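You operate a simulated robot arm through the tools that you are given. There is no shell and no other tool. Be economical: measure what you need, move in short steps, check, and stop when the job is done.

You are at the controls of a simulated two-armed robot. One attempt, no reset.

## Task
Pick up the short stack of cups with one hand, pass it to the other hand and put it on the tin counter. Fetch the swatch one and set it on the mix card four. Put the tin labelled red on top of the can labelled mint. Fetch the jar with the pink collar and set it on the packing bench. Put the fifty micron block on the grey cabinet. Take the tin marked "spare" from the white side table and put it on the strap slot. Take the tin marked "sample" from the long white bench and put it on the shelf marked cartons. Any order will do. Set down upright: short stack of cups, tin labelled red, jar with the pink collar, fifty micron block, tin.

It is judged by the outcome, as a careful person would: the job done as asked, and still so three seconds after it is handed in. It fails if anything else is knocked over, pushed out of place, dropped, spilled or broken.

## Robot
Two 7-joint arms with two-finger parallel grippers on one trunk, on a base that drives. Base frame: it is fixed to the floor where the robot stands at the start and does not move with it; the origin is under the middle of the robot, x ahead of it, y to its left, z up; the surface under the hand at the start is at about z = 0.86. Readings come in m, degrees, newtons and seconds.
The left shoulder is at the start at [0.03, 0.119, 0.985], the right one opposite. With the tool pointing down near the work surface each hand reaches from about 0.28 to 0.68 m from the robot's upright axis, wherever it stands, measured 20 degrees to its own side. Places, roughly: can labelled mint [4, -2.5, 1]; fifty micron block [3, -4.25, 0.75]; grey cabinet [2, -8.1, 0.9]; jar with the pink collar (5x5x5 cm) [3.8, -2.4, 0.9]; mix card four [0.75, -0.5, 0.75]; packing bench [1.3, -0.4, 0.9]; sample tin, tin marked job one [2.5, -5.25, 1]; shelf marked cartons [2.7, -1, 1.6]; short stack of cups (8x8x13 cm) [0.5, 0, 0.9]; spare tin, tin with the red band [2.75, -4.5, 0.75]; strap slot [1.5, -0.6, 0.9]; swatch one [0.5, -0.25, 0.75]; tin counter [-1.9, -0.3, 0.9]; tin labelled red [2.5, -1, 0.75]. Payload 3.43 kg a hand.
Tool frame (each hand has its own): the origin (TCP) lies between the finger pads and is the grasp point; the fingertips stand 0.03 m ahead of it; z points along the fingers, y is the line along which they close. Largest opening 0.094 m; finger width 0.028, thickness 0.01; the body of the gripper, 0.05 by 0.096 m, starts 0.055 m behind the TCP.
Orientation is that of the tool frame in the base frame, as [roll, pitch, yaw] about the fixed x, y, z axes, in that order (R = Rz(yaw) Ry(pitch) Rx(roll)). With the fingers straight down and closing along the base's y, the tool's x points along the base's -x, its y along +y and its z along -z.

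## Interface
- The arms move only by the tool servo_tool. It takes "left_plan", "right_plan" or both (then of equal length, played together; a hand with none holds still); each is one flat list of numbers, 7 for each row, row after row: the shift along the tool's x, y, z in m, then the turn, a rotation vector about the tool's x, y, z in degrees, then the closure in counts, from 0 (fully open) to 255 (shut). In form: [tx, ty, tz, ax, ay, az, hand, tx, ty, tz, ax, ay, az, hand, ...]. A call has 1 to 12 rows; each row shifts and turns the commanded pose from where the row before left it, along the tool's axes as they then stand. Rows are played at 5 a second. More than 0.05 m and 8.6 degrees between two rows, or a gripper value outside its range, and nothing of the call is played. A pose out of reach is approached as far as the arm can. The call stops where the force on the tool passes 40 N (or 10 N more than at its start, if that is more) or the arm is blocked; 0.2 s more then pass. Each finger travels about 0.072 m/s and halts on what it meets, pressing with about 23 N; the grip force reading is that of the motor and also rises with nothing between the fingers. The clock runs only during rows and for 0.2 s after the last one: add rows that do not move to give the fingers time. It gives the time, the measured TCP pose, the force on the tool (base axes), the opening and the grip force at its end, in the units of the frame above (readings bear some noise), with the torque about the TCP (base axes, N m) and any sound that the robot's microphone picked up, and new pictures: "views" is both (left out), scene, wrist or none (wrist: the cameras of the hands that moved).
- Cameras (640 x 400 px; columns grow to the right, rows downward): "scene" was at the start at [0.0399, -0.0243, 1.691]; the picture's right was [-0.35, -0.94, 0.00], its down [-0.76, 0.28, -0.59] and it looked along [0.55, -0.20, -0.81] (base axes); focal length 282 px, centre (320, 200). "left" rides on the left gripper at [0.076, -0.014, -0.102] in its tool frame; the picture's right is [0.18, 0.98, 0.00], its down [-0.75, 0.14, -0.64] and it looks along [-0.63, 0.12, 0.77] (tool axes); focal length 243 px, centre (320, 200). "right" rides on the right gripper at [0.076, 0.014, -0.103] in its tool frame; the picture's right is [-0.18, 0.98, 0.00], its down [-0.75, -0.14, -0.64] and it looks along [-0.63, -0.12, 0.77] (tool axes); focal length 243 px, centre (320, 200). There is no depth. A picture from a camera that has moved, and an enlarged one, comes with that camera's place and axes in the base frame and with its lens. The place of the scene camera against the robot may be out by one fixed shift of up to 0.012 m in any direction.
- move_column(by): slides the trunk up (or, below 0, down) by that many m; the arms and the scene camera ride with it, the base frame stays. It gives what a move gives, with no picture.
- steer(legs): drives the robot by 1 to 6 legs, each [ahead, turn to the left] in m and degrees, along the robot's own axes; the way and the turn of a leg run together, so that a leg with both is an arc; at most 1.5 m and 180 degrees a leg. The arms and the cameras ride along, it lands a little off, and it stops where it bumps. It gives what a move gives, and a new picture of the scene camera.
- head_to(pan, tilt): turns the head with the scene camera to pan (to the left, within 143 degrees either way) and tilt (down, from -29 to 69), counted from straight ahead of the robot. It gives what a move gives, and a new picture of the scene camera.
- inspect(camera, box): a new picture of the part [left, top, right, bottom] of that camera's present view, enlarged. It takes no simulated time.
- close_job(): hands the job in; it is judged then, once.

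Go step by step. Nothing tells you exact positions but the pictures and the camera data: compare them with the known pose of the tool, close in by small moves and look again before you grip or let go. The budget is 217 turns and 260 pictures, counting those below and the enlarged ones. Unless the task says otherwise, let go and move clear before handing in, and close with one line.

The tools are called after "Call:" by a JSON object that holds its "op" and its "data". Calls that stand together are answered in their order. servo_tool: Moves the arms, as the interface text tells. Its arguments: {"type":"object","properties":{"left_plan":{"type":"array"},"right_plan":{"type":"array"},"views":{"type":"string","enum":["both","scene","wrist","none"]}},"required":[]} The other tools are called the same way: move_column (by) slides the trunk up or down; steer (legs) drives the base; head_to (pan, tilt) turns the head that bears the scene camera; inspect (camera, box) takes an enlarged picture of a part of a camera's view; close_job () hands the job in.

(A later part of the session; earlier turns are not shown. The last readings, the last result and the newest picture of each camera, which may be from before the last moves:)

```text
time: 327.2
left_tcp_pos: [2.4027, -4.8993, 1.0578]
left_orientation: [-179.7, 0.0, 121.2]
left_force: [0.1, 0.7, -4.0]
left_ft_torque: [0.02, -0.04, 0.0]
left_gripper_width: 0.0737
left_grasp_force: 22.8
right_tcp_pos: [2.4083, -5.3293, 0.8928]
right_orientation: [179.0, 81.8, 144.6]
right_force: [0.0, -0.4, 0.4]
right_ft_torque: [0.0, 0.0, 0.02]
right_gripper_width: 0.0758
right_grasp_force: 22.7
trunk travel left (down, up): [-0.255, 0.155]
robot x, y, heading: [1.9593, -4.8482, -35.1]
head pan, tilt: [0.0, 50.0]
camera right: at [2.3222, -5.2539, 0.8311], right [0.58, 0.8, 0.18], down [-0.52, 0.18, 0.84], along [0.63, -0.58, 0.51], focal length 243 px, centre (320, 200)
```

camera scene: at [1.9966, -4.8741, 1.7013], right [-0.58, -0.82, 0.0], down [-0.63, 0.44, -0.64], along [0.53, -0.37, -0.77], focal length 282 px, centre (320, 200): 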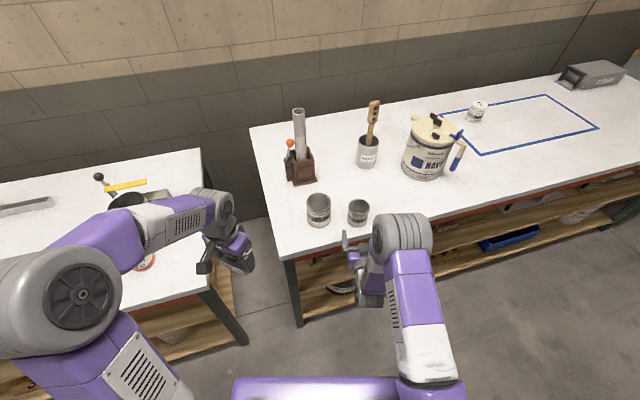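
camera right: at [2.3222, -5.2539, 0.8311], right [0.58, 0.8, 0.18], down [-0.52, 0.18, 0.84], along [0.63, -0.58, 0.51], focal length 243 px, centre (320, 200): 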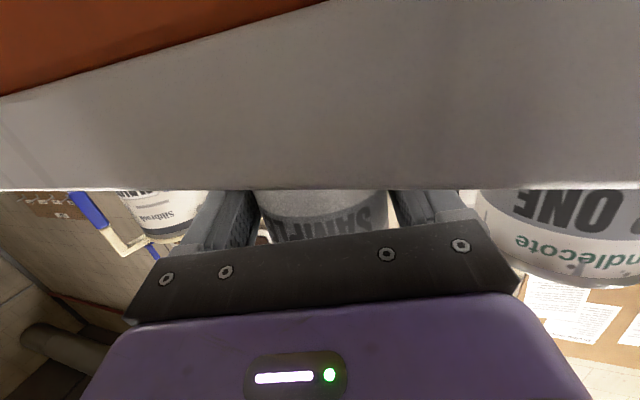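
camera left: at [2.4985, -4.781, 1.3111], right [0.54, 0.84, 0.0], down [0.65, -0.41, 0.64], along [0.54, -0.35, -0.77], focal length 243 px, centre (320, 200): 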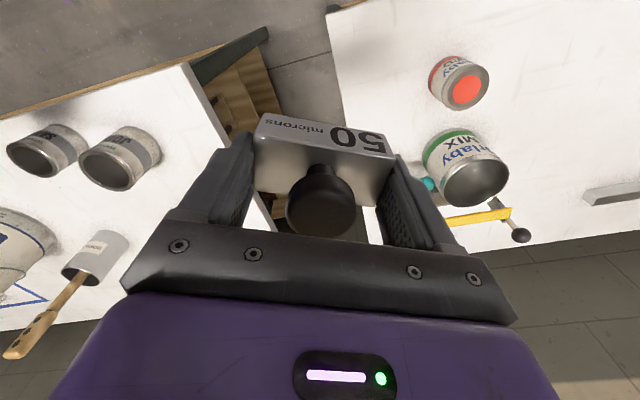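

SAMPLE is regripped sideways. I lift it, back out, raise the trunk, and drive on toward the grey cabinet.

Call:
{"op": "servo_tool", "data": {"right_plan": [-0.035, 0, 0, 0, 0, 0, 255, -0.035, 0, 0, 0, 0, 0, 255, 0, 0, 0, 0, 0, 0, 255], "views": "none"}}

Call:
{"op": "steer", "data": {"legs": [[-0.3, 0]]}}

Call:
{"op": "move_column", "data": {"by": 0.1}}

Call:
{"op": "steer", "data": {"legs": [[0, -70], [1.4, 0]]}}

Call:
{"op": "head_to", "data": {"pan": 10, "tilt": 22}}

```text
time: 328.1
left_tcp_pos: [2.4015, -4.8997, 1.0568]
left_orientation: [-179.7, 0.0, 120.9]
left_force: [-0.1, -0.4, -4.9]
left_ft_torque: [-0.03, 0.0, 0.03]
left_gripper_width: 0.0738
left_grasp_force: 23.1
right_tcp_pos: [2.4172, -5.3345, 0.9621]
right_orientation: [179.0, 81.7, 144.6]
right_force: [1.2, 0.4, -0.1]
right_ft_torque: [-0.01, -0.03, 0.01]
right_gripper_width: 0.0759
right_grasp_force: 23.2
trunk travel left (down, up): [-0.255, 0.155]
robot x, y, heading: [1.9555, -4.8507, -35.2]
head pan, tilt: [0.0, 50.0]
```

```text
time: 330.1
left_tcp_pos: [2.1561, -4.7268, 1.0575]
left_orientation: [-179.8, 0.0, 121.0]
left_force: [-1.6, 0.6, -4.5]
left_ft_torque: [0.0, 0.0, 0.02]
left_gripper_width: 0.0737
left_grasp_force: 23.4
right_tcp_pos: [2.1705, -5.1632, 0.9622]
right_orientation: [178.9, 81.8, 144.6]
right_force: [-0.5, 0.8, -0.9]
right_ft_torque: [0.01, 0.02, -0.01]
right_gripper_width: 0.0757
right_grasp_force: 23.5
trunk travel left (down, up): [-0.255, 0.155]
robot x, y, heading: [1.7121, -4.6782, -35.3]
head pan, tilt: [0.0, 50.0]
camera scene: at [1.7515, -4.7019, 1.7013], right [-0.58, -0.82, 0.0], down [-0.63, 0.44, -0.64], along [0.53, -0.37, -0.77], focal length 282 px, centre (320, 200)
```

scene: 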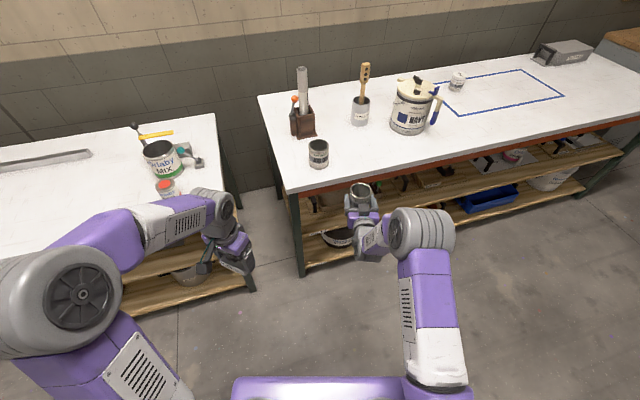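

```text
time: 331.4
left_tcp_pos: [2.1562, -4.7275, 1.1573]
left_orientation: [-179.8, 0.0, 120.9]
left_force: [-0.2, 0.1, -4.8]
left_ft_torque: [-0.03, -0.01, 0.01]
left_gripper_width: 0.0736
left_grasp_force: 22.6
right_tcp_pos: [2.1721, -5.1645, 1.0617]
right_orientation: [179.0, 81.7, 144.5]
right_force: [0.7, 1.0, -0.9]
right_ft_torque: [0.03, -0.03, 0.02]
right_gripper_width: 0.0761
right_grasp_force: 23.4
trunk travel left (down, up): [-0.355, 0.055]
robot x, y, heading: [1.7106, -4.6739, -35.2]
head pan, tilt: [0.0, 50.0]
```

```text
time: 341.3
left_tcp_pos: [1.4494, -6.4368, 1.1581]
left_orientation: [-179.7, 0.0, 50.6]
left_force: [-0.5, 0.1, -3.6]
left_ft_torque: [-0.04, 0.03, -0.02]
left_gripper_width: 0.0739
left_grasp_force: 23.4
right_tcp_pos: [1.0422, -6.5978, 1.0619]
right_orientation: [179.1, 81.7, 74.1]
right_force: [1.4, 0.6, -0.3]
right_ft_torque: [0.02, -0.01, -0.02]
right_gripper_width: 0.0759
right_grasp_force: 23.2
trunk travel left (down, up): [-0.355, 0.055]
robot x, y, heading: [1.3448, -5.9998, -105.5]
head pan, tilt: [0.0, 50.0]
camera scene: at [1.3368, -6.046, 1.8013], right [-0.96, 0.27, 0.0], down [0.21, 0.74, -0.64], along [-0.17, -0.62, -0.77], focal length 282 px, centre (320, 200)
```

scene: 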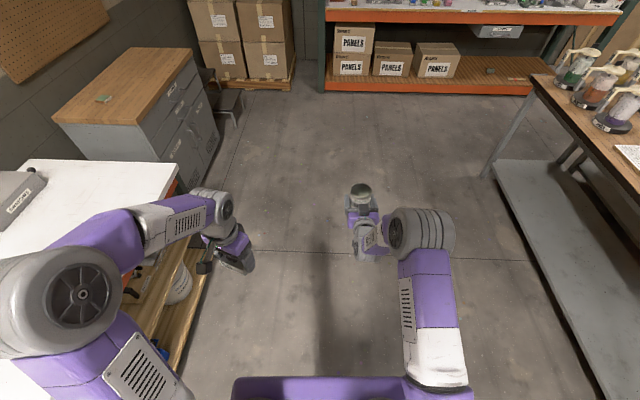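

```text
time: 342.3
left_tcp_pos: [1.4486, -6.4377, 1.1588]
left_orientation: [-179.7, -0.1, 50.6]
left_force: [-0.3, 0.3, -5.0]
left_ft_torque: [-0.01, -0.03, 0.0]
left_gripper_width: 0.0739
left_grasp_force: 23.3
right_tcp_pos: [1.0431, -6.5982, 1.0626]
right_orientation: [179.0, 81.7, 74.0]
right_force: [0.2, -0.5, -0.2]
right_ft_torque: [-0.02, 0.0, 0.01]
right_gripper_width: 0.0756
right_grasp_force: 23.0
trunk travel left (down, up): [-0.355, 0.055]
robot x, y, heading: [1.3466, -6.0013, -105.6]
head pan, tilt: [10.0, 22.0]
camera scene: at [1.3485, -6.0641, 1.8436], right [-1.0, 0.1, 0.0], down [0.04, 0.37, -0.93], along [-0.09, -0.92, -0.38], focal length 282 px, centre (320, 200)
```

scene: 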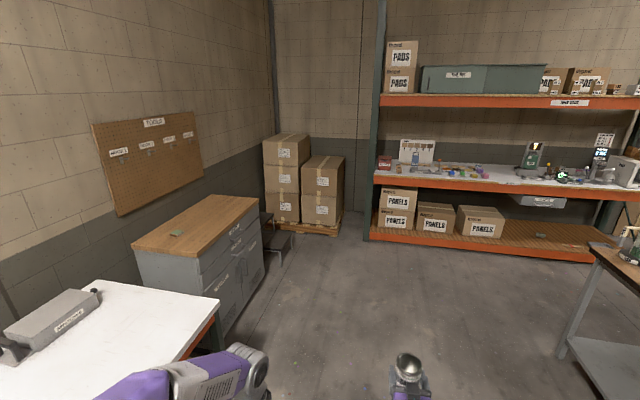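

The grey cabinet with a wooden top is left ahead, centre ≈[2.05,-8.0]. I drive to its front.

Call:
{"op": "move_column", "data": {"by": 0.05}}

Call:
{"op": "steer", "data": {"legs": [[0, 16.8], [1.0, 0], [0.87, 0], [0, 70.8]]}}

Call:
{"op": "head_to", "data": {"pan": 0, "tilt": 45}}

```text
time: 343.2
left_tcp_pos: [1.4488, -6.4371, 1.2081]
left_orientation: [-179.7, 0.1, 50.6]
left_force: [0.8, 0.5, -4.1]
left_ft_torque: [0.0, 0.05, -0.04]
left_gripper_width: 0.0738
left_grasp_force: 23.1
right_tcp_pos: [1.0433, -6.5975, 1.112]
right_orientation: [179.2, 81.8, 74.1]
right_force: [0.0, 0.1, -0.7]
right_ft_torque: [-0.04, -0.01, -0.03]
right_gripper_width: 0.076
right_grasp_force: 22.7
trunk travel left (down, up): [-0.405, 0.005]
robot x, y, heading: [1.3527, -6.0004, -105.5]
head pan, tilt: [10.0, 22.0]
```

```text
time: 356.8
left_tcp_pos: [1.8289, -7.8126, 1.2073]
left_orientation: [-179.7, 0.0, 139.1]
left_force: [0.0, 0.2, -4.9]
left_ft_torque: [-0.01, 0.0, 0.0]
left_gripper_width: 0.0736
left_grasp_force: 23.0
right_tcp_pos: [1.9792, -8.223, 1.1115]
right_orientation: [179.1, 81.7, 162.7]
right_force: [0.8, 0.3, -1.4]
right_ft_torque: [0.01, -0.04, -0.02]
right_gripper_width: 0.0753
right_grasp_force: 22.6
trunk travel left (down, up): [-0.405, 0.005]
robot x, y, heading: [1.391, -7.9028, -16.6]
head pan, tilt: [10.0, 22.0]
camera scene: at [1.4562, -7.9041, 1.8937], right [-0.12, -0.99, 0.0], down [-0.37, 0.05, -0.93], along [0.92, -0.11, -0.37], focal length 282 px, centre (320, 200)
```

scene: 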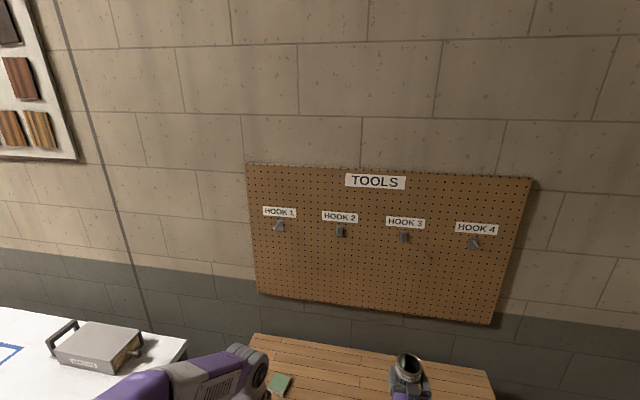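

```text
time: 357.6
left_tcp_pos: [1.8289, -7.813, 1.2083]
left_orientation: [-179.7, 0.0, 139.1]
left_force: [0.2, -0.3, -3.9]
left_ft_torque: [-0.03, -0.03, 0.0]
left_gripper_width: 0.074
left_grasp_force: 23.4
right_tcp_pos: [1.9807, -8.2231, 1.1116]
right_orientation: [179.0, 81.8, 162.6]
right_force: [0.0, -0.5, 0.2]
right_ft_torque: [-0.01, 0.05, 0.02]
right_gripper_width: 0.0755
right_grasp_force: 23.4
trunk travel left (down, up): [-0.405, 0.005]
robot x, y, heading: [1.3914, -7.9046, -17.1]
head pan, tilt: [0.0, 45.0]
camera scene: at [1.4417, -7.9167, 1.8583], right [-0.29, -0.96, 0.0], down [-0.68, 0.21, -0.71], along [0.68, -0.21, -0.71], focal length 282 px, centre (320, 200)
```

scene: 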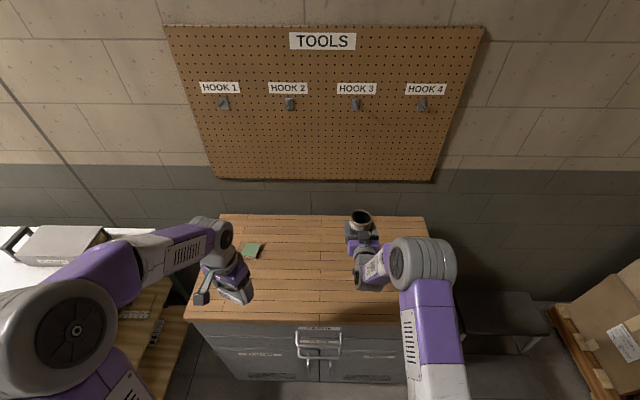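

I carry the block over the cabinet's wooden top at ≈[1.955,-7.93] and lower partway.

Call:
{"op": "servo_tool", "data": {"left_plan": [-0.043, -0.0015, 0, 0, 0, 0, 255, -0.043, -0.0015, 0, 0, 0, 0, 255, -0.043, -0.0015, 0, 0, 0, 0, 255, -0.043, -0.0015, 0, 0, 0, 0, 255, 0, 0, 0.0415, 0, 0, 0, 255, 0, 0, 0.0415, 0, 0, 0, 255, 0, 0, 0.0415, 0, 0, 0, 255, 0, 0, 0.0415, 0, 0, 0, 255, 0, 0, 0.03, 0, 0, 0, 255, 0, 0, 0, 0, 0, 0, 255], "views": "both"}}

```text
time: 359.8
left_tcp_pos: [1.9518, -7.9312, 1.0116]
left_orientation: [-179.9, 0.0, 139.1]
left_force: [-0.9, 0.5, -2.9]
left_ft_torque: [-0.01, 0.0, 0.01]
left_gripper_width: 0.0738
left_grasp_force: 22.6
right_tcp_pos: [1.9793, -8.2233, 1.1116]
right_orientation: [179.0, 81.8, 162.7]
right_force: [0.3, -0.4, -1.1]
right_ft_torque: [0.0, 0.03, 0.04]
right_gripper_width: 0.0755
right_grasp_force: 22.9
trunk travel left (down, up): [-0.405, 0.005]
robot x, y, heading: [1.3907, -7.9038, -17.0]
head pan, tilt: [0.0, 45.0]
camera scene: at [1.4413, -7.9165, 1.8583], right [-0.29, -0.96, 0.0], down [-0.68, 0.21, -0.71], along [0.68, -0.21, -0.71], focal length 282 px, centre (320, 200)
camera left: at [1.8861, -7.8905, 1.1145], right [0.5, 0.86, 0.0], down [0.66, -0.38, 0.64], along [0.55, -0.33, -0.77], focal length 243 px, centre (320, 200)
```

scene: 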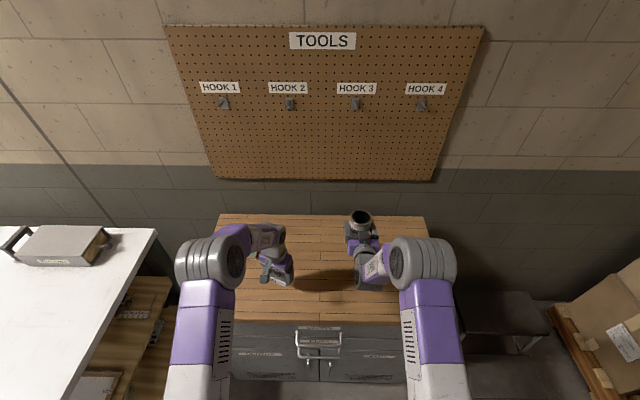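
left: 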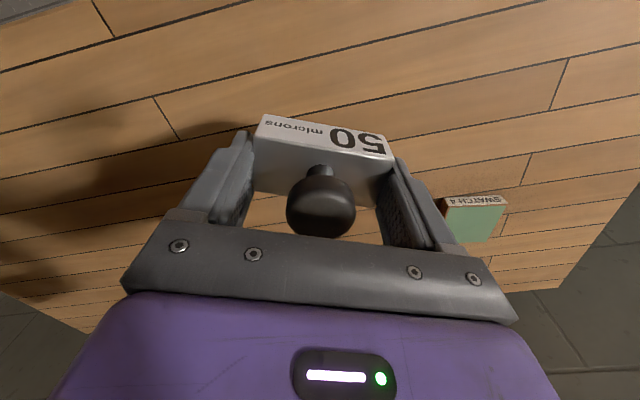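

Clear surface below. I lower and step to contact.

Call:
{"op": "servo_tool", "data": {"left_plan": [0, 0, 0.03, 0, 0, 0, 255, 0, 0, 0.02, 0, 0, 0, 255, 0, 0, 0, 0, 0, 0, 255], "views": "wrist"}}

Call:
{"op": "servo_tool", "data": {"left_plan": [0, 0, 0.005, 0, 0, 0, 255, 0, 0, 0.005, 0, 0, 0, 255, 0, 0, 0, 0, 0, 0, 255], "views": "none"}}

```text
time: 360.6
left_tcp_pos: [1.9528, -7.9301, 0.9595]
left_orientation: [-179.8, 0.1, 139.1]
left_force: [0.5, 0.2, -3.7]
left_ft_torque: [-0.01, 0.0, -0.06]
left_gripper_width: 0.0738
left_grasp_force: 23.1
right_tcp_pos: [1.9798, -8.2242, 1.1117]
right_orientation: [179.1, 81.6, 162.5]
right_force: [-0.2, 0.1, 0.2]
right_ft_torque: [0.02, 0.0, -0.02]
right_gripper_width: 0.0752
right_grasp_force: 22.8
trunk travel left (down, up): [-0.405, 0.005]
robot x, y, heading: [1.3911, -7.9007, -17.0]
head pan, tilt: [0.0, 45.0]
camera left: at [1.8865, -7.8903, 1.0636], right [0.5, 0.86, 0.0], down [0.66, -0.38, 0.64], along [0.55, -0.33, -0.77], focal length 243 px, centre (320, 200)
```

left: 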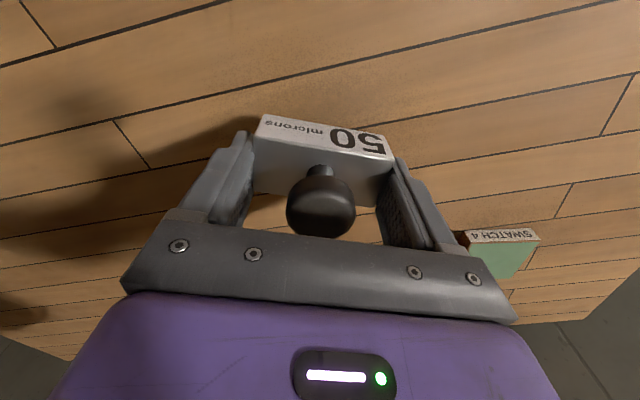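

```text
time: 361.4
left_tcp_pos: [1.9534, -7.9311, 0.9501]
left_orientation: [-179.6, 0.0, 139.1]
left_force: [-0.4, 0.0, -4.9]
left_ft_torque: [-0.04, -0.01, 0.01]
left_gripper_width: 0.0739
left_grasp_force: 23.0
right_tcp_pos: [1.9793, -8.2226, 1.1121]
right_orientation: [179.0, 81.7, 162.6]
right_force: [-0.1, -0.7, 0.0]
right_ft_torque: [0.0, -0.01, -0.01]
right_gripper_width: 0.0755
right_grasp_force: 22.9
trunk travel left (down, up): [-0.405, 0.005]
robot x, y, heading: [1.3914, -7.9018, -17.0]
head pan, tilt: [0.0, 45.0]
```

Call:
{"op": "servo_tool", "data": {"left_plan": [0, 0, 0.005, 0, 0, 0, 255, 0, 0, 0.003, 0, 0, 0, 255, 0, 0, 0, 0, 0, 0, 255], "views": "none"}}

Call:
{"op": "servo_tool", "data": {"left_plan": [0, 0, 0.003, 0, 0, 0, 255, 0, 0, 0.002, 0, 0, 0, 255, 0, 0, 0, 0, 0, 0, 255], "views": "wrist"}}

```text
time: 362.2
left_tcp_pos: [1.9552, -7.9306, 0.9434]
left_orientation: [-179.7, -0.1, 139.1]
left_force: [-1.1, 0.3, -4.6]
left_ft_torque: [0.02, -0.01, -0.03]
left_gripper_width: 0.0742
left_grasp_force: 23.1
right_tcp_pos: [1.9803, -8.2239, 1.1113]
right_orientation: [179.0, 81.7, 162.6]
right_force: [-0.8, -0.7, -0.7]
right_ft_torque: [-0.04, 0.04, -0.01]
right_gripper_width: 0.0752
right_grasp_force: 22.9
trunk travel left (down, up): [-0.405, 0.005]
robot x, y, heading: [1.3896, -7.9061, -17.0]
head pan, tilt: [0.0, 45.0]
```

```text
time: 363.0
left_tcp_pos: [1.9552, -7.9308, 0.9383]
left_orientation: [-179.7, 0.0, 139.1]
left_force: [-0.1, 0.9, -3.9]
left_ft_torque: [0.01, 0.0, -0.03]
left_gripper_width: 0.0738
left_grasp_force: 23.1
right_tcp_pos: [1.9793, -8.2227, 1.1118]
right_orientation: [179.1, 81.7, 162.6]
right_force: [-0.5, 0.2, -0.3]
right_ft_torque: [-0.01, -0.01, -0.03]
right_gripper_width: 0.0753
right_grasp_force: 23.0
trunk travel left (down, up): [-0.405, 0.005]
robot x, y, heading: [1.3888, -7.9017, -17.0]
head pan, tilt: [0.0, 45.0]
camera left: at [1.8873, -7.8904, 1.0412], right [0.5, 0.86, 0.0], down [0.66, -0.38, 0.64], along [0.55, -0.33, -0.77], focal length 243 px, centre (320, 200)
```

left: 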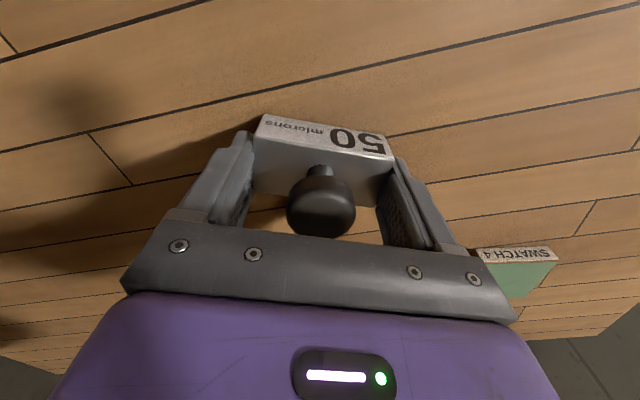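

The surface computes to ≈0.897, so only a few mm remain.

Call:
{"op": "servo_tool", "data": {"left_plan": [0, 0, 0.002, 0, 0, 0, 255, 0, 0, 0.002, 0, 0, 0, 255, 0, 0, 0, 0, 0, 0, 255], "views": "none"}}

Call:
{"op": "servo_tool", "data": {"left_plan": [0, 0, 0.002, 0, 0, 0, 255, 0, 0, 0, 0, 0, 0, 255], "views": "none"}}

Call:
{"op": "servo_tool", "data": {"left_plan": [0, 0, 0.002, 0, 0, 0, 255, 0, 0, 0, 0, 0, 0, 255], "views": "none"}}

```text
time: 363.8
left_tcp_pos: [1.954, -7.9323, 0.9375]
left_orientation: [-179.7, 0.2, 139.2]
left_force: [-2.7, -0.1, 16.9]
left_ft_torque: [0.19, -0.13, 0.16]
left_gripper_width: 0.074
left_grasp_force: 22.8
right_tcp_pos: [1.9775, -8.2228, 1.1129]
right_orientation: [178.8, 81.8, 162.4]
right_force: [0.1, 0.1, -1.1]
right_ft_torque: [0.01, 0.02, -0.03]
right_gripper_width: 0.0753
right_grasp_force: 23.3
trunk travel left (down, up): [-0.405, 0.005]
robot x, y, heading: [1.393, -7.905, -16.9]
head pan, tilt: [0.0, 45.0]
```

```text
time: 364.4
left_tcp_pos: [1.9532, -7.9319, 0.9348]
left_orientation: [-179.9, 0.2, 139.1]
left_force: [2.0, 0.0, 26.6]
left_ft_torque: [0.02, 0.47, -0.15]
left_gripper_width: 0.074
left_grasp_force: 23.3
right_tcp_pos: [1.9785, -8.223, 1.1139]
right_orientation: [178.8, 81.9, 162.5]
right_force: [0.2, -0.3, -0.1]
right_ft_torque: [-0.01, -0.05, -0.01]
right_gripper_width: 0.0754
right_grasp_force: 23.7
trunk travel left (down, up): [-0.405, 0.005]
robot x, y, heading: [1.3911, -7.9017, -17.1]
head pan, tilt: [0.0, 45.0]
```

```text
time: 365.0
left_tcp_pos: [1.9544, -7.931, 0.934]
left_orientation: [180.0, 0.5, 139.2]
left_force: [1.1, 1.5, 39.4]
left_ft_torque: [0.43, 0.26, -0.14]
left_gripper_width: 0.0741
left_grasp_force: 23.0
right_tcp_pos: [1.9767, -8.2239, 1.1145]
right_orientation: [178.8, 81.9, 162.4]
right_force: [0.3, -0.3, -1.1]
right_ft_torque: [-0.01, -0.03, -0.01]
right_gripper_width: 0.0751
right_grasp_force: 22.7
trunk travel left (down, up): [-0.405, 0.005]
robot x, y, heading: [1.3938, -7.9032, -17.2]
head pan, tilt: [0.0, 45.0]
```

Firm contact. I ease up, release and rise.

Call:
{"op": "servo_tool", "data": {"left_plan": [0, 0, -0.005, 0, 0, 0, 255, 0, 0, 0, 0, 0, 0, 150, 0, 0, 0, 0, 0, 0, 70, 0, 0, 0, 0, 0, 0, 0, 0, 0, 0, 0, 0, 0, 0, 0, 0, -0.03, 0, 0, 0, 0, 0, 0, -0.045, 0, 0, 0, 0, 0, 0, -0.045, 0, 0, 0, 0, 0, 0, -0.045, 0, 0, 0, 0, 0.045, 0, -0.02, 0, 0, 0, 0, 0.045, 0, -0.02, 0, 0, 0, 0, 0.045, 0, 0, 0, 0, 0, 0], "views": "both"}}

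```text
time: 367.6
left_tcp_pos: [1.85, -7.8391, 1.1389]
left_orientation: [-179.6, 0.0, 139.2]
left_force: [1.1, -0.4, -0.1]
left_ft_torque: [-0.01, -0.03, 0.03]
left_gripper_width: 0.0937
left_grasp_force: 0.1
right_tcp_pos: [1.9769, -8.2223, 1.1133]
right_orientation: [179.2, 81.8, 162.9]
right_force: [-0.6, 0.4, -0.9]
right_ft_torque: [-0.03, 0.0, 0.03]
right_gripper_width: 0.0748
right_grasp_force: 23.2
trunk travel left (down, up): [-0.405, 0.005]
robot x, y, heading: [1.3915, -7.8998, -16.8]
head pan, tilt: [0.0, 45.0]
camera scene: at [1.44, -7.9155, 1.8583], right [-0.29, -0.96, 0.0], down [-0.68, 0.21, -0.71], along [0.68, -0.21, -0.71], focal length 282 px, centre (320, 200)
camera left: at [1.7827, -7.7989, 1.2423], right [0.5, 0.86, 0.0], down [0.66, -0.38, 0.64], along [0.55, -0.33, -0.77], focal length 243 px, centre (320, 200)
```

scene: 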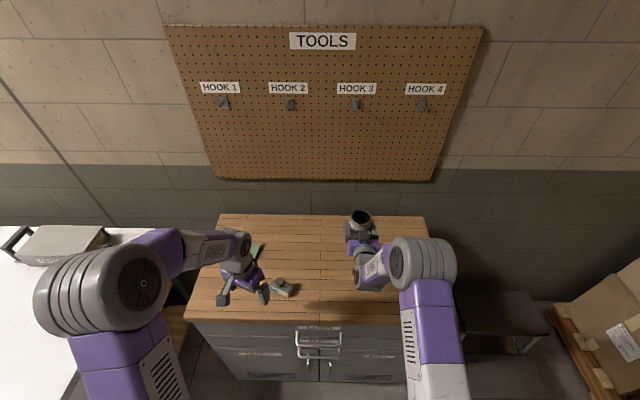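
left: 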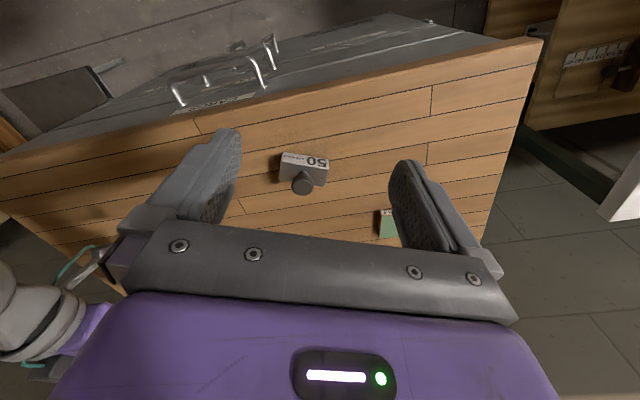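

Block is on the cabinet. Last job: SAMPLE to the cartons shelf. I drive all the way back to the rack.

Call:
{"op": "steer", "data": {"legs": [[-0.3, 0], [0, 100], [1.5, 0], [0.12, 0], [0, -8.7], [1.5, 0]]}}

Call:
{"op": "steer", "data": {"legs": [[0.16, 0], [0, 6.7], [1.5, 0], [0.7, 0]]}}

```text
time: 389.5
left_tcp_pos: [1.543, -4.2965, 1.1388]
left_orientation: [-179.8, 0.0, -127.3]
left_force: [-1.2, -0.3, -0.3]
left_ft_torque: [0.01, 0.0, -0.02]
left_gripper_width: 0.0941
left_grasp_force: 0.0
right_tcp_pos: [1.9168, -4.1455, 1.1116]
right_orientation: [178.9, 81.8, -103.8]
right_force: [0.5, 0.3, -0.2]
right_ft_torque: [0.0, 0.0, 0.03]
right_gripper_width: 0.0732
right_grasp_force: 23.1
trunk travel left (down, up): [-0.405, 0.005]
robot x, y, heading: [1.6323, -4.7481, 76.5]
head pan, tilt: [0.0, 45.0]
camera scene: at [1.6468, -4.7005, 1.8583], right [0.97, -0.23, 0.0], down [-0.17, -0.69, -0.71], along [0.17, 0.69, -0.71], focal length 282 px, centre (320, 200)
```

scene: 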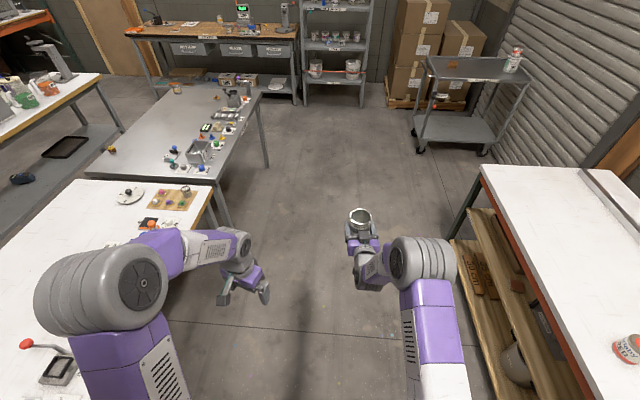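

```text
time: 401.3
left_tcp_pos: [1.7521, -2.0841, 1.1365]
left_orientation: [-179.8, -0.3, -119.5]
left_force: [0.3, 1.3, 0.7]
left_ft_torque: [-0.04, 0.01, 0.05]
left_gripper_width: 0.0941
left_grasp_force: 0.1
right_tcp_pos: [2.1022, -1.881, 1.1105]
right_orientation: [178.4, 81.6, -96.4]
right_force: [0.2, 0.5, 0.0]
right_ft_torque: [-0.04, 0.03, -0.01]
right_gripper_width: 0.0725
right_grasp_force: 23.1
trunk travel left (down, up): [-0.405, 0.005]
robot x, y, heading: [1.9042, -2.5247, 84.4]
head pan, tilt: [0.0, 45.0]
stopped in leg 4: the robot was blocked; the commanded pose is now the measured one
camera scene: at [1.9124, -2.4677, 1.8579], right [1.0, -0.1, 0.0], down [-0.07, -0.71, -0.7], along [0.07, 0.7, -0.71], focal length 282 px, centre (320, 200)
```

scene: 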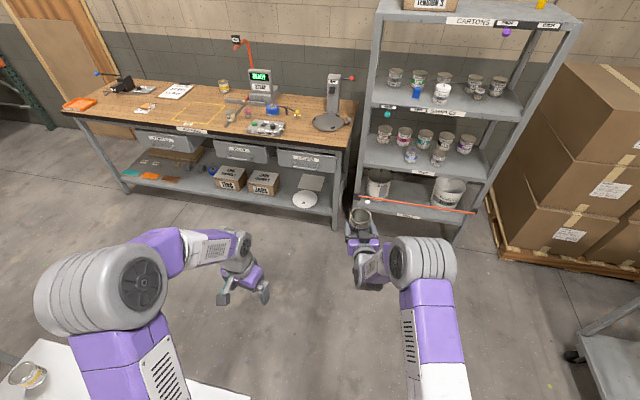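

I got blocked — likely touching the table on my left. I look there before moving.

Call:
{"op": "head_to", "data": {"pan": 75, "tilt": 50}}

```text
time: 402.7
left_tcp_pos: [1.7514, -2.0876, 1.1388]
left_orientation: [-179.9, 0.0, -119.3]
left_force: [0.9, -0.6, 0.0]
left_ft_torque: [0.0, -0.02, -0.02]
left_gripper_width: 0.0939
left_grasp_force: 0.2
right_tcp_pos: [2.1014, -1.8857, 1.1127]
right_orientation: [178.6, 81.8, -96.3]
right_force: [0.0, 0.0, -1.9]
right_ft_torque: [0.01, 0.01, -0.01]
right_gripper_width: 0.0721
right_grasp_force: 23.1
trunk travel left (down, up): [-0.405, 0.005]
robot x, y, heading: [1.9058, -2.5243, 84.4]
head pan, tilt: [75.0, 50.0]
camera scene: at [1.8317, -2.5276, 1.8513], right [0.35, 0.94, 0.0], down [0.72, -0.27, -0.64], along [-0.6, 0.23, -0.77], focal length 282 px, centre (320, 200)
```

scene: 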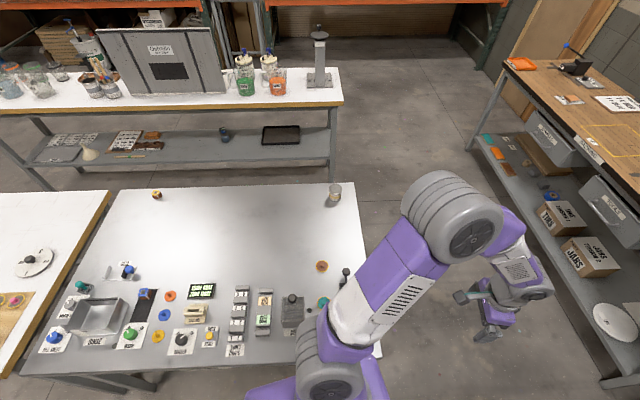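

All items on that table still stand; the base just touched its edge. I reverse, swing wide to the right, and go to the rack.

Call:
{"op": "steer", "data": {"legs": [[-0.3, 0], [0, -50], [0.45, 0], [0, 48], [0.86, 0], [0, -10.4]]}}

Call:
{"op": "head_to", "data": {"pan": -5, "tilt": 22}}

```text
time: 414.9
left_tcp_pos: [2.1805, -1.3837, 1.1411]
left_orientation: [-179.8, 0.0, -120.0]
left_force: [-0.4, 0.4, -0.7]
left_ft_torque: [0.03, 0.0, 0.0]
left_gripper_width: 0.094
left_grasp_force: 0.2
right_tcp_pos: [2.5246, -1.1924, 1.1077]
right_orientation: [178.2, 80.9, -96.7]
right_force: [-4.1, -13.6, 1.6]
right_ft_torque: [0.34, -0.13, -0.08]
right_gripper_width: 0.0767
right_grasp_force: 23.0
trunk travel left (down, up): [-0.405, 0.005]
robot x, y, heading: [2.327, -1.8209, 84.0]
head pan, tilt: [75.0, 50.0]
stopped in leg 5: the force on the tool passed its limit at 113 N (the readings are from after the stop); the commanded pose is now the measured one
camera scene: at [2.2535, -1.8265, 1.8514], right [0.36, 0.93, 0.0], down [0.71, -0.28, -0.64], along [-0.6, 0.24, -0.77], focal length 282 px, centre (320, 200)
```

scene: 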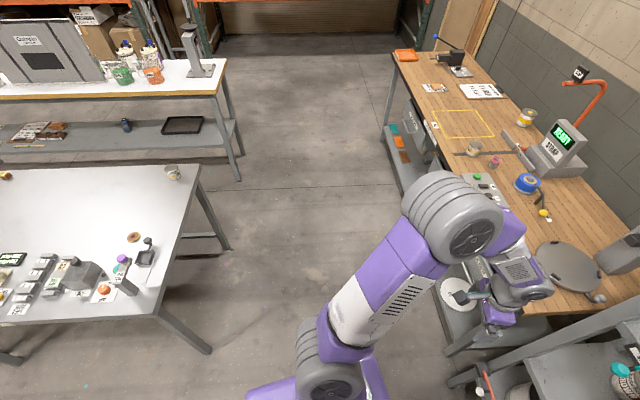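

```text
time: 416.5
left_tcp_pos: [2.1788, -1.3832, 1.1412]
left_orientation: [-179.8, 0.1, -120.1]
left_force: [0.9, -0.4, -0.3]
left_ft_torque: [0.02, -0.01, -0.01]
left_gripper_width: 0.0942
left_grasp_force: 0.1
right_tcp_pos: [2.5257, -1.1929, 1.107]
right_orientation: [178.6, 80.9, -96.3]
right_force: [-9.2, -22.7, -5.8]
right_ft_torque: [0.44, -0.14, -0.11]
right_gripper_width: 0.0766
right_grasp_force: 22.5
trunk travel left (down, up): [-0.405, 0.005]
robot x, y, heading: [2.3293, -1.8213, 83.5]
head pan, tilt: [-5.0, 22.0]
camera scene: at [2.3421, -1.7638, 1.8938], right [0.98, -0.19, 0.0], down [-0.07, -0.37, -0.93], along [0.18, 0.91, -0.37], focal length 282 px, centre (320, 200)
```

scene: 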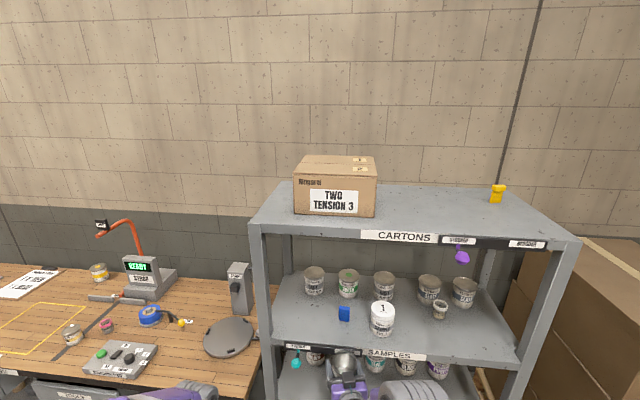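

My extended right hand met the SAMPLES shelf edge. I immediately back off and check the tin and shelf.

Call:
{"op": "steer", "data": {"legs": [[-0.22, 0]]}}

Call:
{"op": "inspect", "data": {"camera": "right", "box": [0, 0, 640, 400]}}

Call:
{"op": "head_to", "data": {"pan": -15, "tilt": 35}}

```text
time: 418.2
left_tcp_pos: [2.1571, -1.5976, 1.1403]
left_orientation: [-179.8, 0.0, -120.3]
left_force: [-0.3, -0.5, 0.8]
left_ft_torque: [0.02, -0.02, -0.01]
left_gripper_width: 0.094
left_grasp_force: 0.1
right_tcp_pos: [2.5041, -1.4064, 1.1072]
right_orientation: [178.3, 80.9, -96.9]
right_force: [1.2, -0.6, -0.2]
right_ft_torque: [-0.02, 0.02, -0.01]
right_gripper_width: 0.0766
right_grasp_force: 22.7
trunk travel left (down, up): [-0.405, 0.005]
robot x, y, heading: [2.3057, -2.0384, 83.4]
head pan, tilt: [-5.0, 22.0]
camera scene: at [2.32, -1.9762, 1.8936], right [0.98, -0.2, 0.0], down [-0.07, -0.37, -0.93], along [0.18, 0.91, -0.37], focal length 282 px, centre (320, 200)
```

scene: 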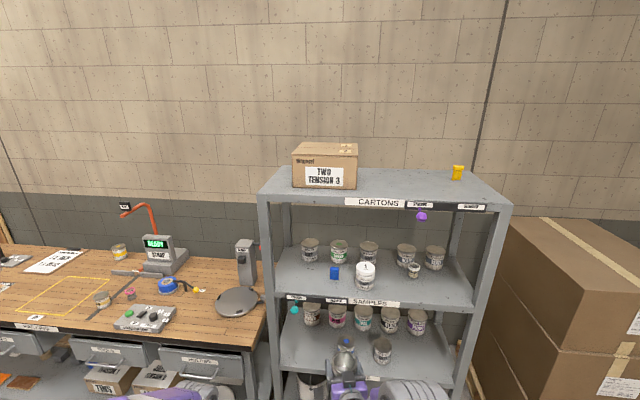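

```text
1.00 times, centred on (320, 200) of right (not enlarged: the box is as wide or as high as the picture)
camera zoom: at [2.4785, -1.5179, 1.0467], right [-0.98, 0.12, 0.19], down [0.1, -0.53, 0.84], along [0.2, 0.84, 0.5], focal length 243 px, centre (320, 200)
```

zoom: 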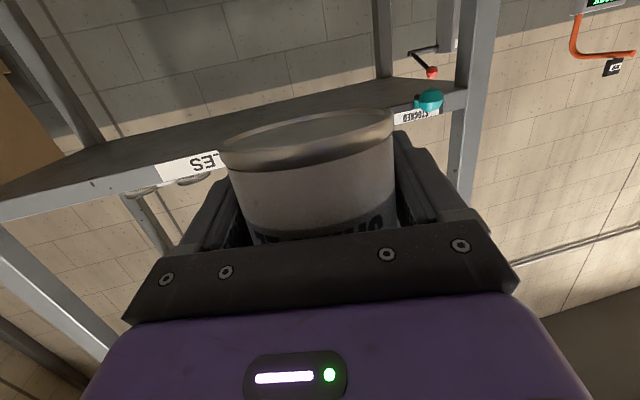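

```text
time: 418.9
left_tcp_pos: [2.157, -1.5979, 1.139]
left_orientation: [-179.8, 0.1, -120.2]
left_force: [0.7, 0.1, -0.1]
left_ft_torque: [0.01, -0.01, 0.0]
left_gripper_width: 0.0941
left_grasp_force: 0.0
right_tcp_pos: [2.5042, -1.4067, 1.1063]
right_orientation: [178.3, 80.8, -96.9]
right_force: [0.8, -0.3, -0.1]
right_ft_torque: [0.0, 0.0, 0.01]
right_gripper_width: 0.0764
right_grasp_force: 23.0
trunk travel left (down, up): [-0.405, 0.005]
robot x, y, heading: [2.3063, -2.039, 83.3]
head pan, tilt: [-15.0, 35.0]
camera scene: at [2.3338, -1.9852, 1.8731], right [0.93, -0.36, 0.0], down [-0.21, -0.53, -0.82], along [0.3, 0.76, -0.57], focal length 282 px, centre (320, 200)
```

scene: 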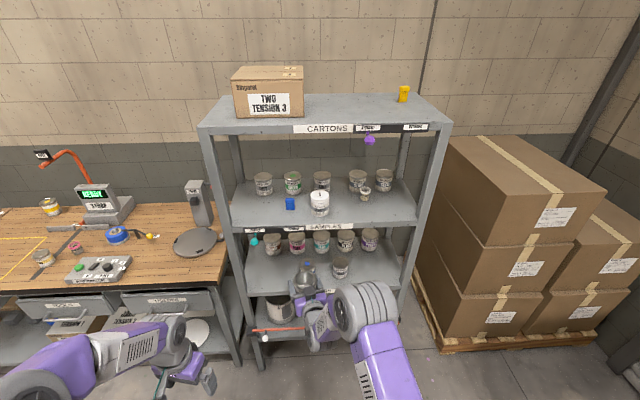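

The rack contents all stand. I zoom on the tin in the hand to see whether it tilted.

Call:
{"op": "inspect", "data": {"camera": "scene", "box": [260, 230, 360, 330]}}

Call:
{"op": "inspect", "data": {"camera": "left", "box": [0, 0, 640, 400]}}

```text
4.00 times, centred on (310, 280) of scene
camera zoom: at [2.3338, -1.9852, 1.8731], right [0.93, -0.36, 0.0], down [-0.21, -0.53, -0.82], along [0.3, 0.76, -0.57], focal length 1130 px, centre (360, -120)
```

zoom: 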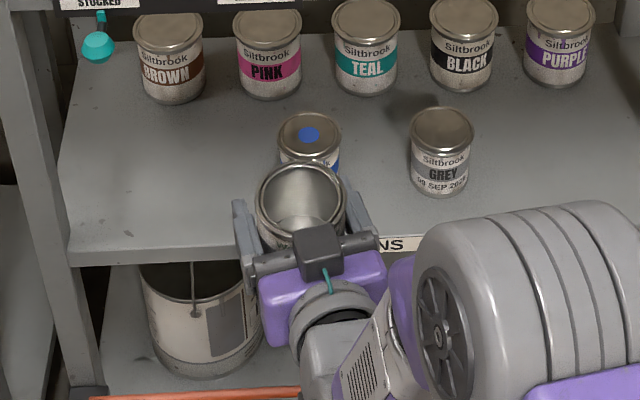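

```text
1.00 times, centred on (320, 200) of left (not enlarged: the box is as wide or as high as the picture)
camera zoom: at [2.1304, -1.669, 1.2421], right [-0.94, 0.34, 0.0], down [0.26, 0.72, 0.64], along [0.22, 0.6, -0.77], focal length 243 px, centre (320, 200)
```

zoom: 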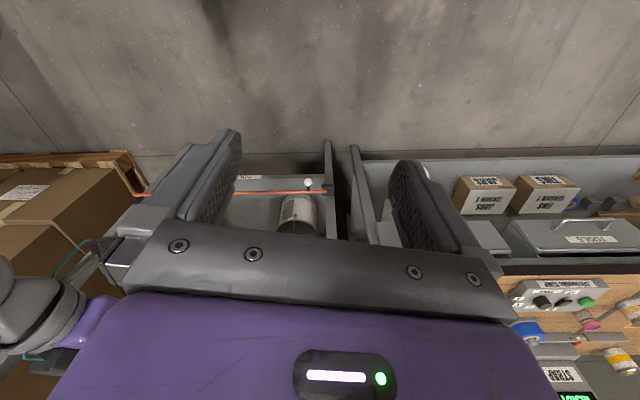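

The tin is still upright in the grip. Now I turn square to the rack and raise the right arm to shelf height, well back from it.

Call:
{"op": "steer", "data": {"legs": [[0, -11.3]]}}

Call:
{"op": "servo_tool", "data": {"right_plan": [-0.0331, 0, -0.0306, 0, 0, 0, 255, -0.0331, 0, -0.0306, 0, 0, 0, 255, -0.0331, 0, -0.0306, 0, 0, 0, 255, -0.0331, 0, -0.0306, 0, 0, 0, 255, -0.0331, 0, -0.0306, 0, 0, 0, 255, -0.0331, 0, -0.0306, 0, 0, 0, 255, -0.0331, 0, -0.0306, 0, 0, 0, 255, -0.0331, 0, -0.0306, 0, 0, 0, 255], "views": "none"}}

Call:
{"op": "servo_tool", "data": {"right_plan": [-0.0411, 0, -0.0066, 0, 0, 0, 255, -0.0411, 0, -0.0066, 0, 0, 0, 255, -0.0411, 0, -0.0066, 0, 0, 0, 255, -0.0411, 0, -0.0066, 0, 0, 0, 255, -0.0411, 0, -0.0066, 0, 0, 0, 255, -0.0411, 0, -0.0066, 0, 0, 0, 255, 0, 0, 0, 0, 0, 0, 255], "views": "both"}}

```text
time: 420.1
left_tcp_pos: [2.2478, -1.5767, 1.1386]
left_orientation: [-179.8, 0.1, -131.6]
left_force: [-0.4, 0.0, 0.4]
left_ft_torque: [0.02, -0.02, 0.01]
left_gripper_width: 0.0941
left_grasp_force: 0.0
right_tcp_pos: [2.6263, -1.4581, 1.1072]
right_orientation: [178.2, 81.0, -108.5]
right_force: [-0.2, 0.1, 0.1]
right_ft_torque: [0.04, 0.0, -0.03]
right_gripper_width: 0.0765
right_grasp_force: 23.1
trunk travel left (down, up): [-0.405, 0.005]
robot x, y, heading: [2.304, -2.0352, 72.2]
head pan, tilt: [-15.0, 35.0]
camera scene: at [2.3438, -1.9919, 1.8731], right [0.84, -0.54, 0.0], down [-0.31, -0.48, -0.82], along [0.44, 0.69, -0.57], focal length 282 px, centre (320, 200)
```

scene: 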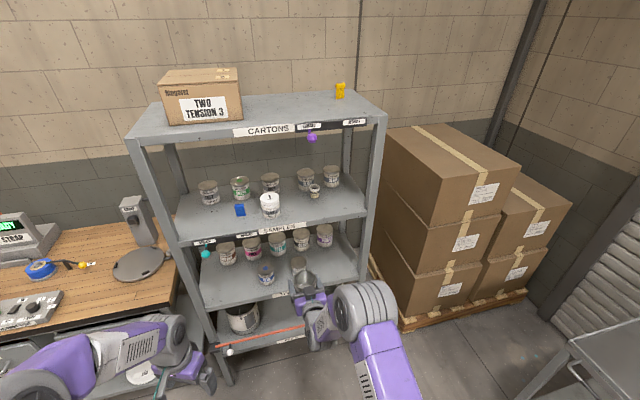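

```text
time: 421.9
left_tcp_pos: [2.2468, -1.5784, 1.1401]
left_orientation: [-179.8, 0.0, -131.7]
left_force: [-0.4, -0.7, 0.1]
left_ft_torque: [0.03, -0.03, 0.0]
left_gripper_width: 0.0942
left_grasp_force: 0.0
right_tcp_pos: [2.5725, -1.652, 1.4048]
right_orientation: [178.3, 80.9, -108.2]
right_force: [0.0, -0.2, -0.2]
right_ft_torque: [0.02, 0.02, 0.03]
right_gripper_width: 0.0767
right_grasp_force: 22.4
trunk travel left (down, up): [-0.405, 0.005]
robot x, y, heading: [2.3042, -2.0382, 72.2]
head pan, tilt: [-15.0, 35.0]
```

```text
time: 423.5
left_tcp_pos: [2.2477, -1.5774, 1.138]
left_orientation: [-179.7, 0.1, -131.6]
left_force: [-0.2, -0.3, 0.3]
left_ft_torque: [0.0, 0.0, 0.01]
left_gripper_width: 0.0938
left_grasp_force: 0.0
right_tcp_pos: [2.5713, -1.653, 1.6563]
right_orientation: [178.3, 81.0, -108.4]
right_force: [0.2, 0.1, -1.7]
right_ft_torque: [0.0, -0.05, -0.04]
right_gripper_width: 0.0767
right_grasp_force: 22.6
trunk travel left (down, up): [-0.405, 0.005]
robot x, y, heading: [2.3031, -2.0405, 72.3]
head pan, tilt: [-15.0, 35.0]
camera scene: at [2.3435, -1.9922, 1.8731], right [0.84, -0.54, 0.0], down [-0.31, -0.48, -0.82], along [0.44, 0.69, -0.57], focal length 282 px, centre (320, 200)
camera right: at [2.5246, -1.7573, 1.5969], right [-0.93, 0.31, 0.19], down [-0.01, -0.54, 0.84], along [0.36, 0.79, 0.5], focal length 243 px, centre (320, 200)
```

scene: 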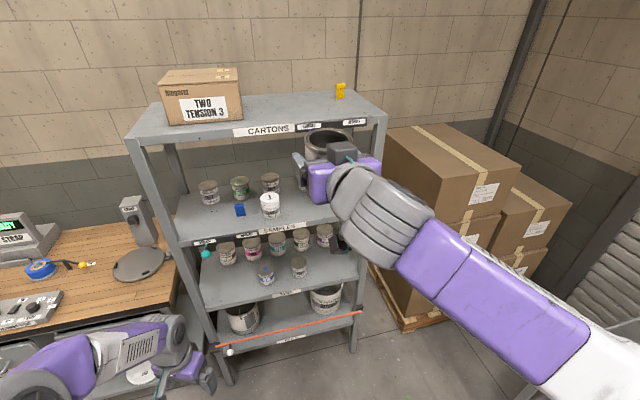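
right: 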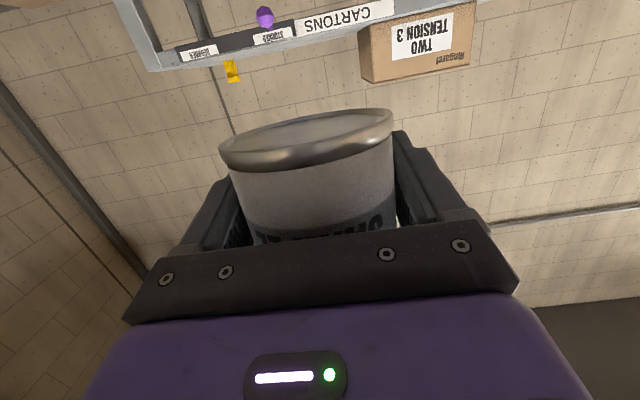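

The hold works at height. Shelf top ≈1.573; I'll place the tin at ≈[2.733,-1.167], right of the carton. First I tuck the left hand back, then drive 0.38 m ahead.

Call:
{"op": "servo_tool", "data": {"left_plan": [0.043, 0.004, 0, 0, 0, 0, 0, 0.043, 0.004, 0, 0, 0, 0, 0, 0.043, 0.004, 0, 0, 0, 0, 0, 0.043, 0.004, 0, 0, 0, 0, 0], "views": "none"}}

Call:
{"op": "steer", "data": {"legs": [[0.38, 0]]}}

Call:
{"op": "inspect", "data": {"camera": "right", "box": [0, 0, 640, 400]}}

```text
time: 424.5
left_tcp_pos: [2.1199, -1.6955, 1.1391]
left_orientation: [-179.8, 0.0, -131.7]
left_force: [0.0, -1.0, 0.5]
left_ft_torque: [0.02, 0.02, 0.0]
left_gripper_width: 0.0943
left_grasp_force: 0.0
right_tcp_pos: [2.5705, -1.6553, 1.6564]
right_orientation: [178.5, 81.0, -108.2]
right_force: [-0.7, 0.2, 0.0]
right_ft_torque: [0.03, 0.02, -0.02]
right_gripper_width: 0.0765
right_grasp_force: 22.9
trunk travel left (down, up): [-0.405, 0.005]
robot x, y, heading: [2.3017, -2.0371, 72.1]
head pan, tilt: [-15.0, 35.0]
```

```text
time: 426.9
left_tcp_pos: [2.2387, -1.3247, 1.14]
left_orientation: [-179.8, 0.0, -131.6]
left_force: [0.8, -0.3, 0.3]
left_ft_torque: [-0.01, -0.01, 0.01]
left_gripper_width: 0.0941
left_grasp_force: 0.0
right_tcp_pos: [2.6905, -1.2833, 1.656]
right_orientation: [178.2, 81.0, -108.2]
right_force: [-0.2, 1.3, 0.5]
right_ft_torque: [0.05, 0.01, 0.03]
right_gripper_width: 0.0769
right_grasp_force: 23.1
trunk travel left (down, up): [-0.405, 0.005]
robot x, y, heading: [2.4209, -1.6694, 72.3]
head pan, tilt: [-15.0, 35.0]
camera scene: at [2.462, -1.6233, 1.8731], right [0.84, -0.54, 0.0], down [-0.31, -0.48, -0.82], along [0.44, 0.69, -0.57], focal length 282 px, centre (320, 200)
```

scene: 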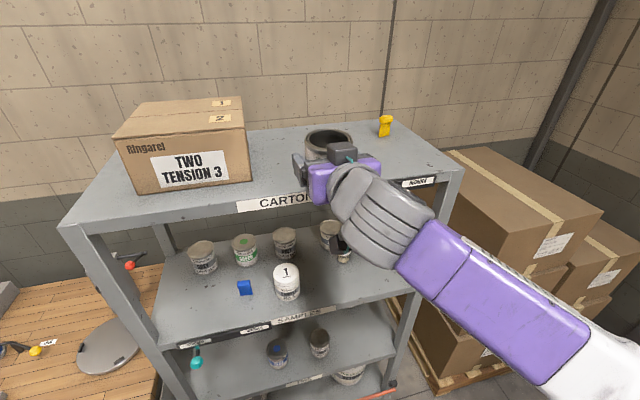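

```text
1.00 times, centred on (320, 200) of right (not enlarged: the box is as wide or as high as the picture)
camera zoom: at [2.6429, -1.3884, 1.5967], right [-0.93, 0.31, 0.19], down [-0.01, -0.54, 0.84], along [0.36, 0.79, 0.5], focal length 243 px, centre (320, 200)
```

zoom: 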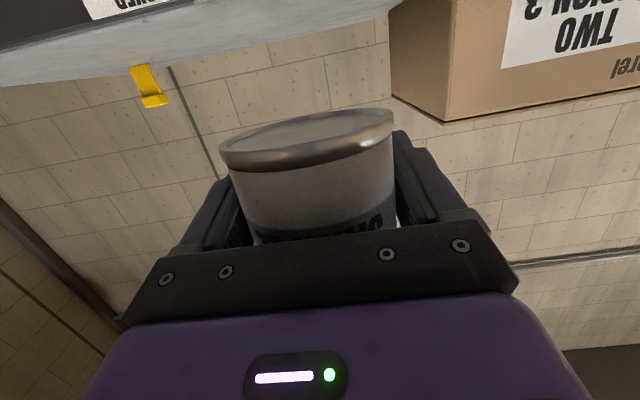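

On track. I extend the arm the last 12 cm over the shelf.

Call:
{"op": "servo_tool", "data": {"right_plan": [-0.0062, -0.0017, 0.0392, 0, 0, 0, 255, -0.0062, -0.0017, 0.0392, 0, 0, 0, 255, -0.0062, -0.0017, 0.0392, 0, 0, 0, 255, 0, 0, 0, 0, 0, 0, 255], "views": "both"}}

```text
time: 427.9
left_tcp_pos: [2.24, -1.3262, 1.1385]
left_orientation: [-179.8, 0.1, -131.7]
left_force: [-0.3, 0.0, 0.2]
left_ft_torque: [0.03, 0.0, 0.01]
left_gripper_width: 0.0941
left_grasp_force: 0.1
right_tcp_pos: [2.7284, -1.1737, 1.6561]
right_orientation: [178.1, 81.0, -108.5]
right_force: [0.0, -0.1, -0.4]
right_ft_torque: [0.0, -0.04, 0.01]
right_gripper_width: 0.0765
right_grasp_force: 23.3
trunk travel left (down, up): [-0.405, 0.005]
robot x, y, heading: [2.4224, -1.6697, 72.1]
head pan, tilt: [-15.0, 35.0]
camera scene: at [2.4618, -1.6243, 1.8731], right [0.84, -0.54, 0.0], down [-0.31, -0.48, -0.82], along [0.44, 0.69, -0.57], focal length 282 px, centre (320, 200)
camera right: at [2.6816, -1.2777, 1.597], right [-0.93, 0.31, 0.19], down [-0.01, -0.54, 0.84], along [0.36, 0.79, 0.5], focal length 243 px, centre (320, 200)
```

scene: 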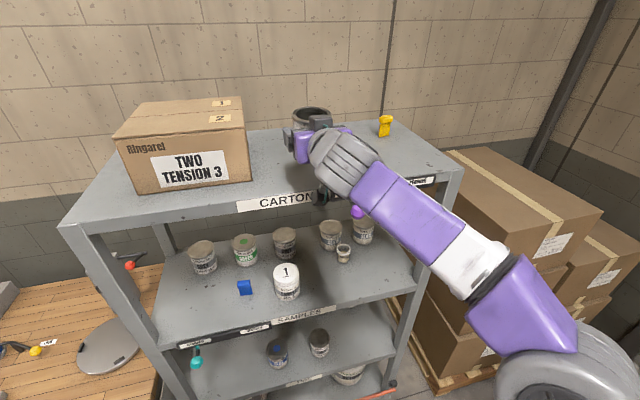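
right: 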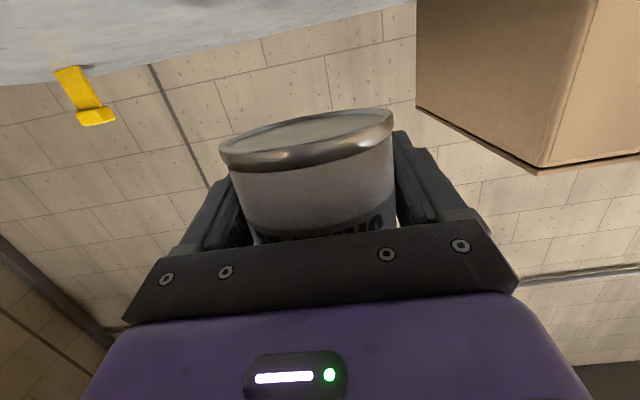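

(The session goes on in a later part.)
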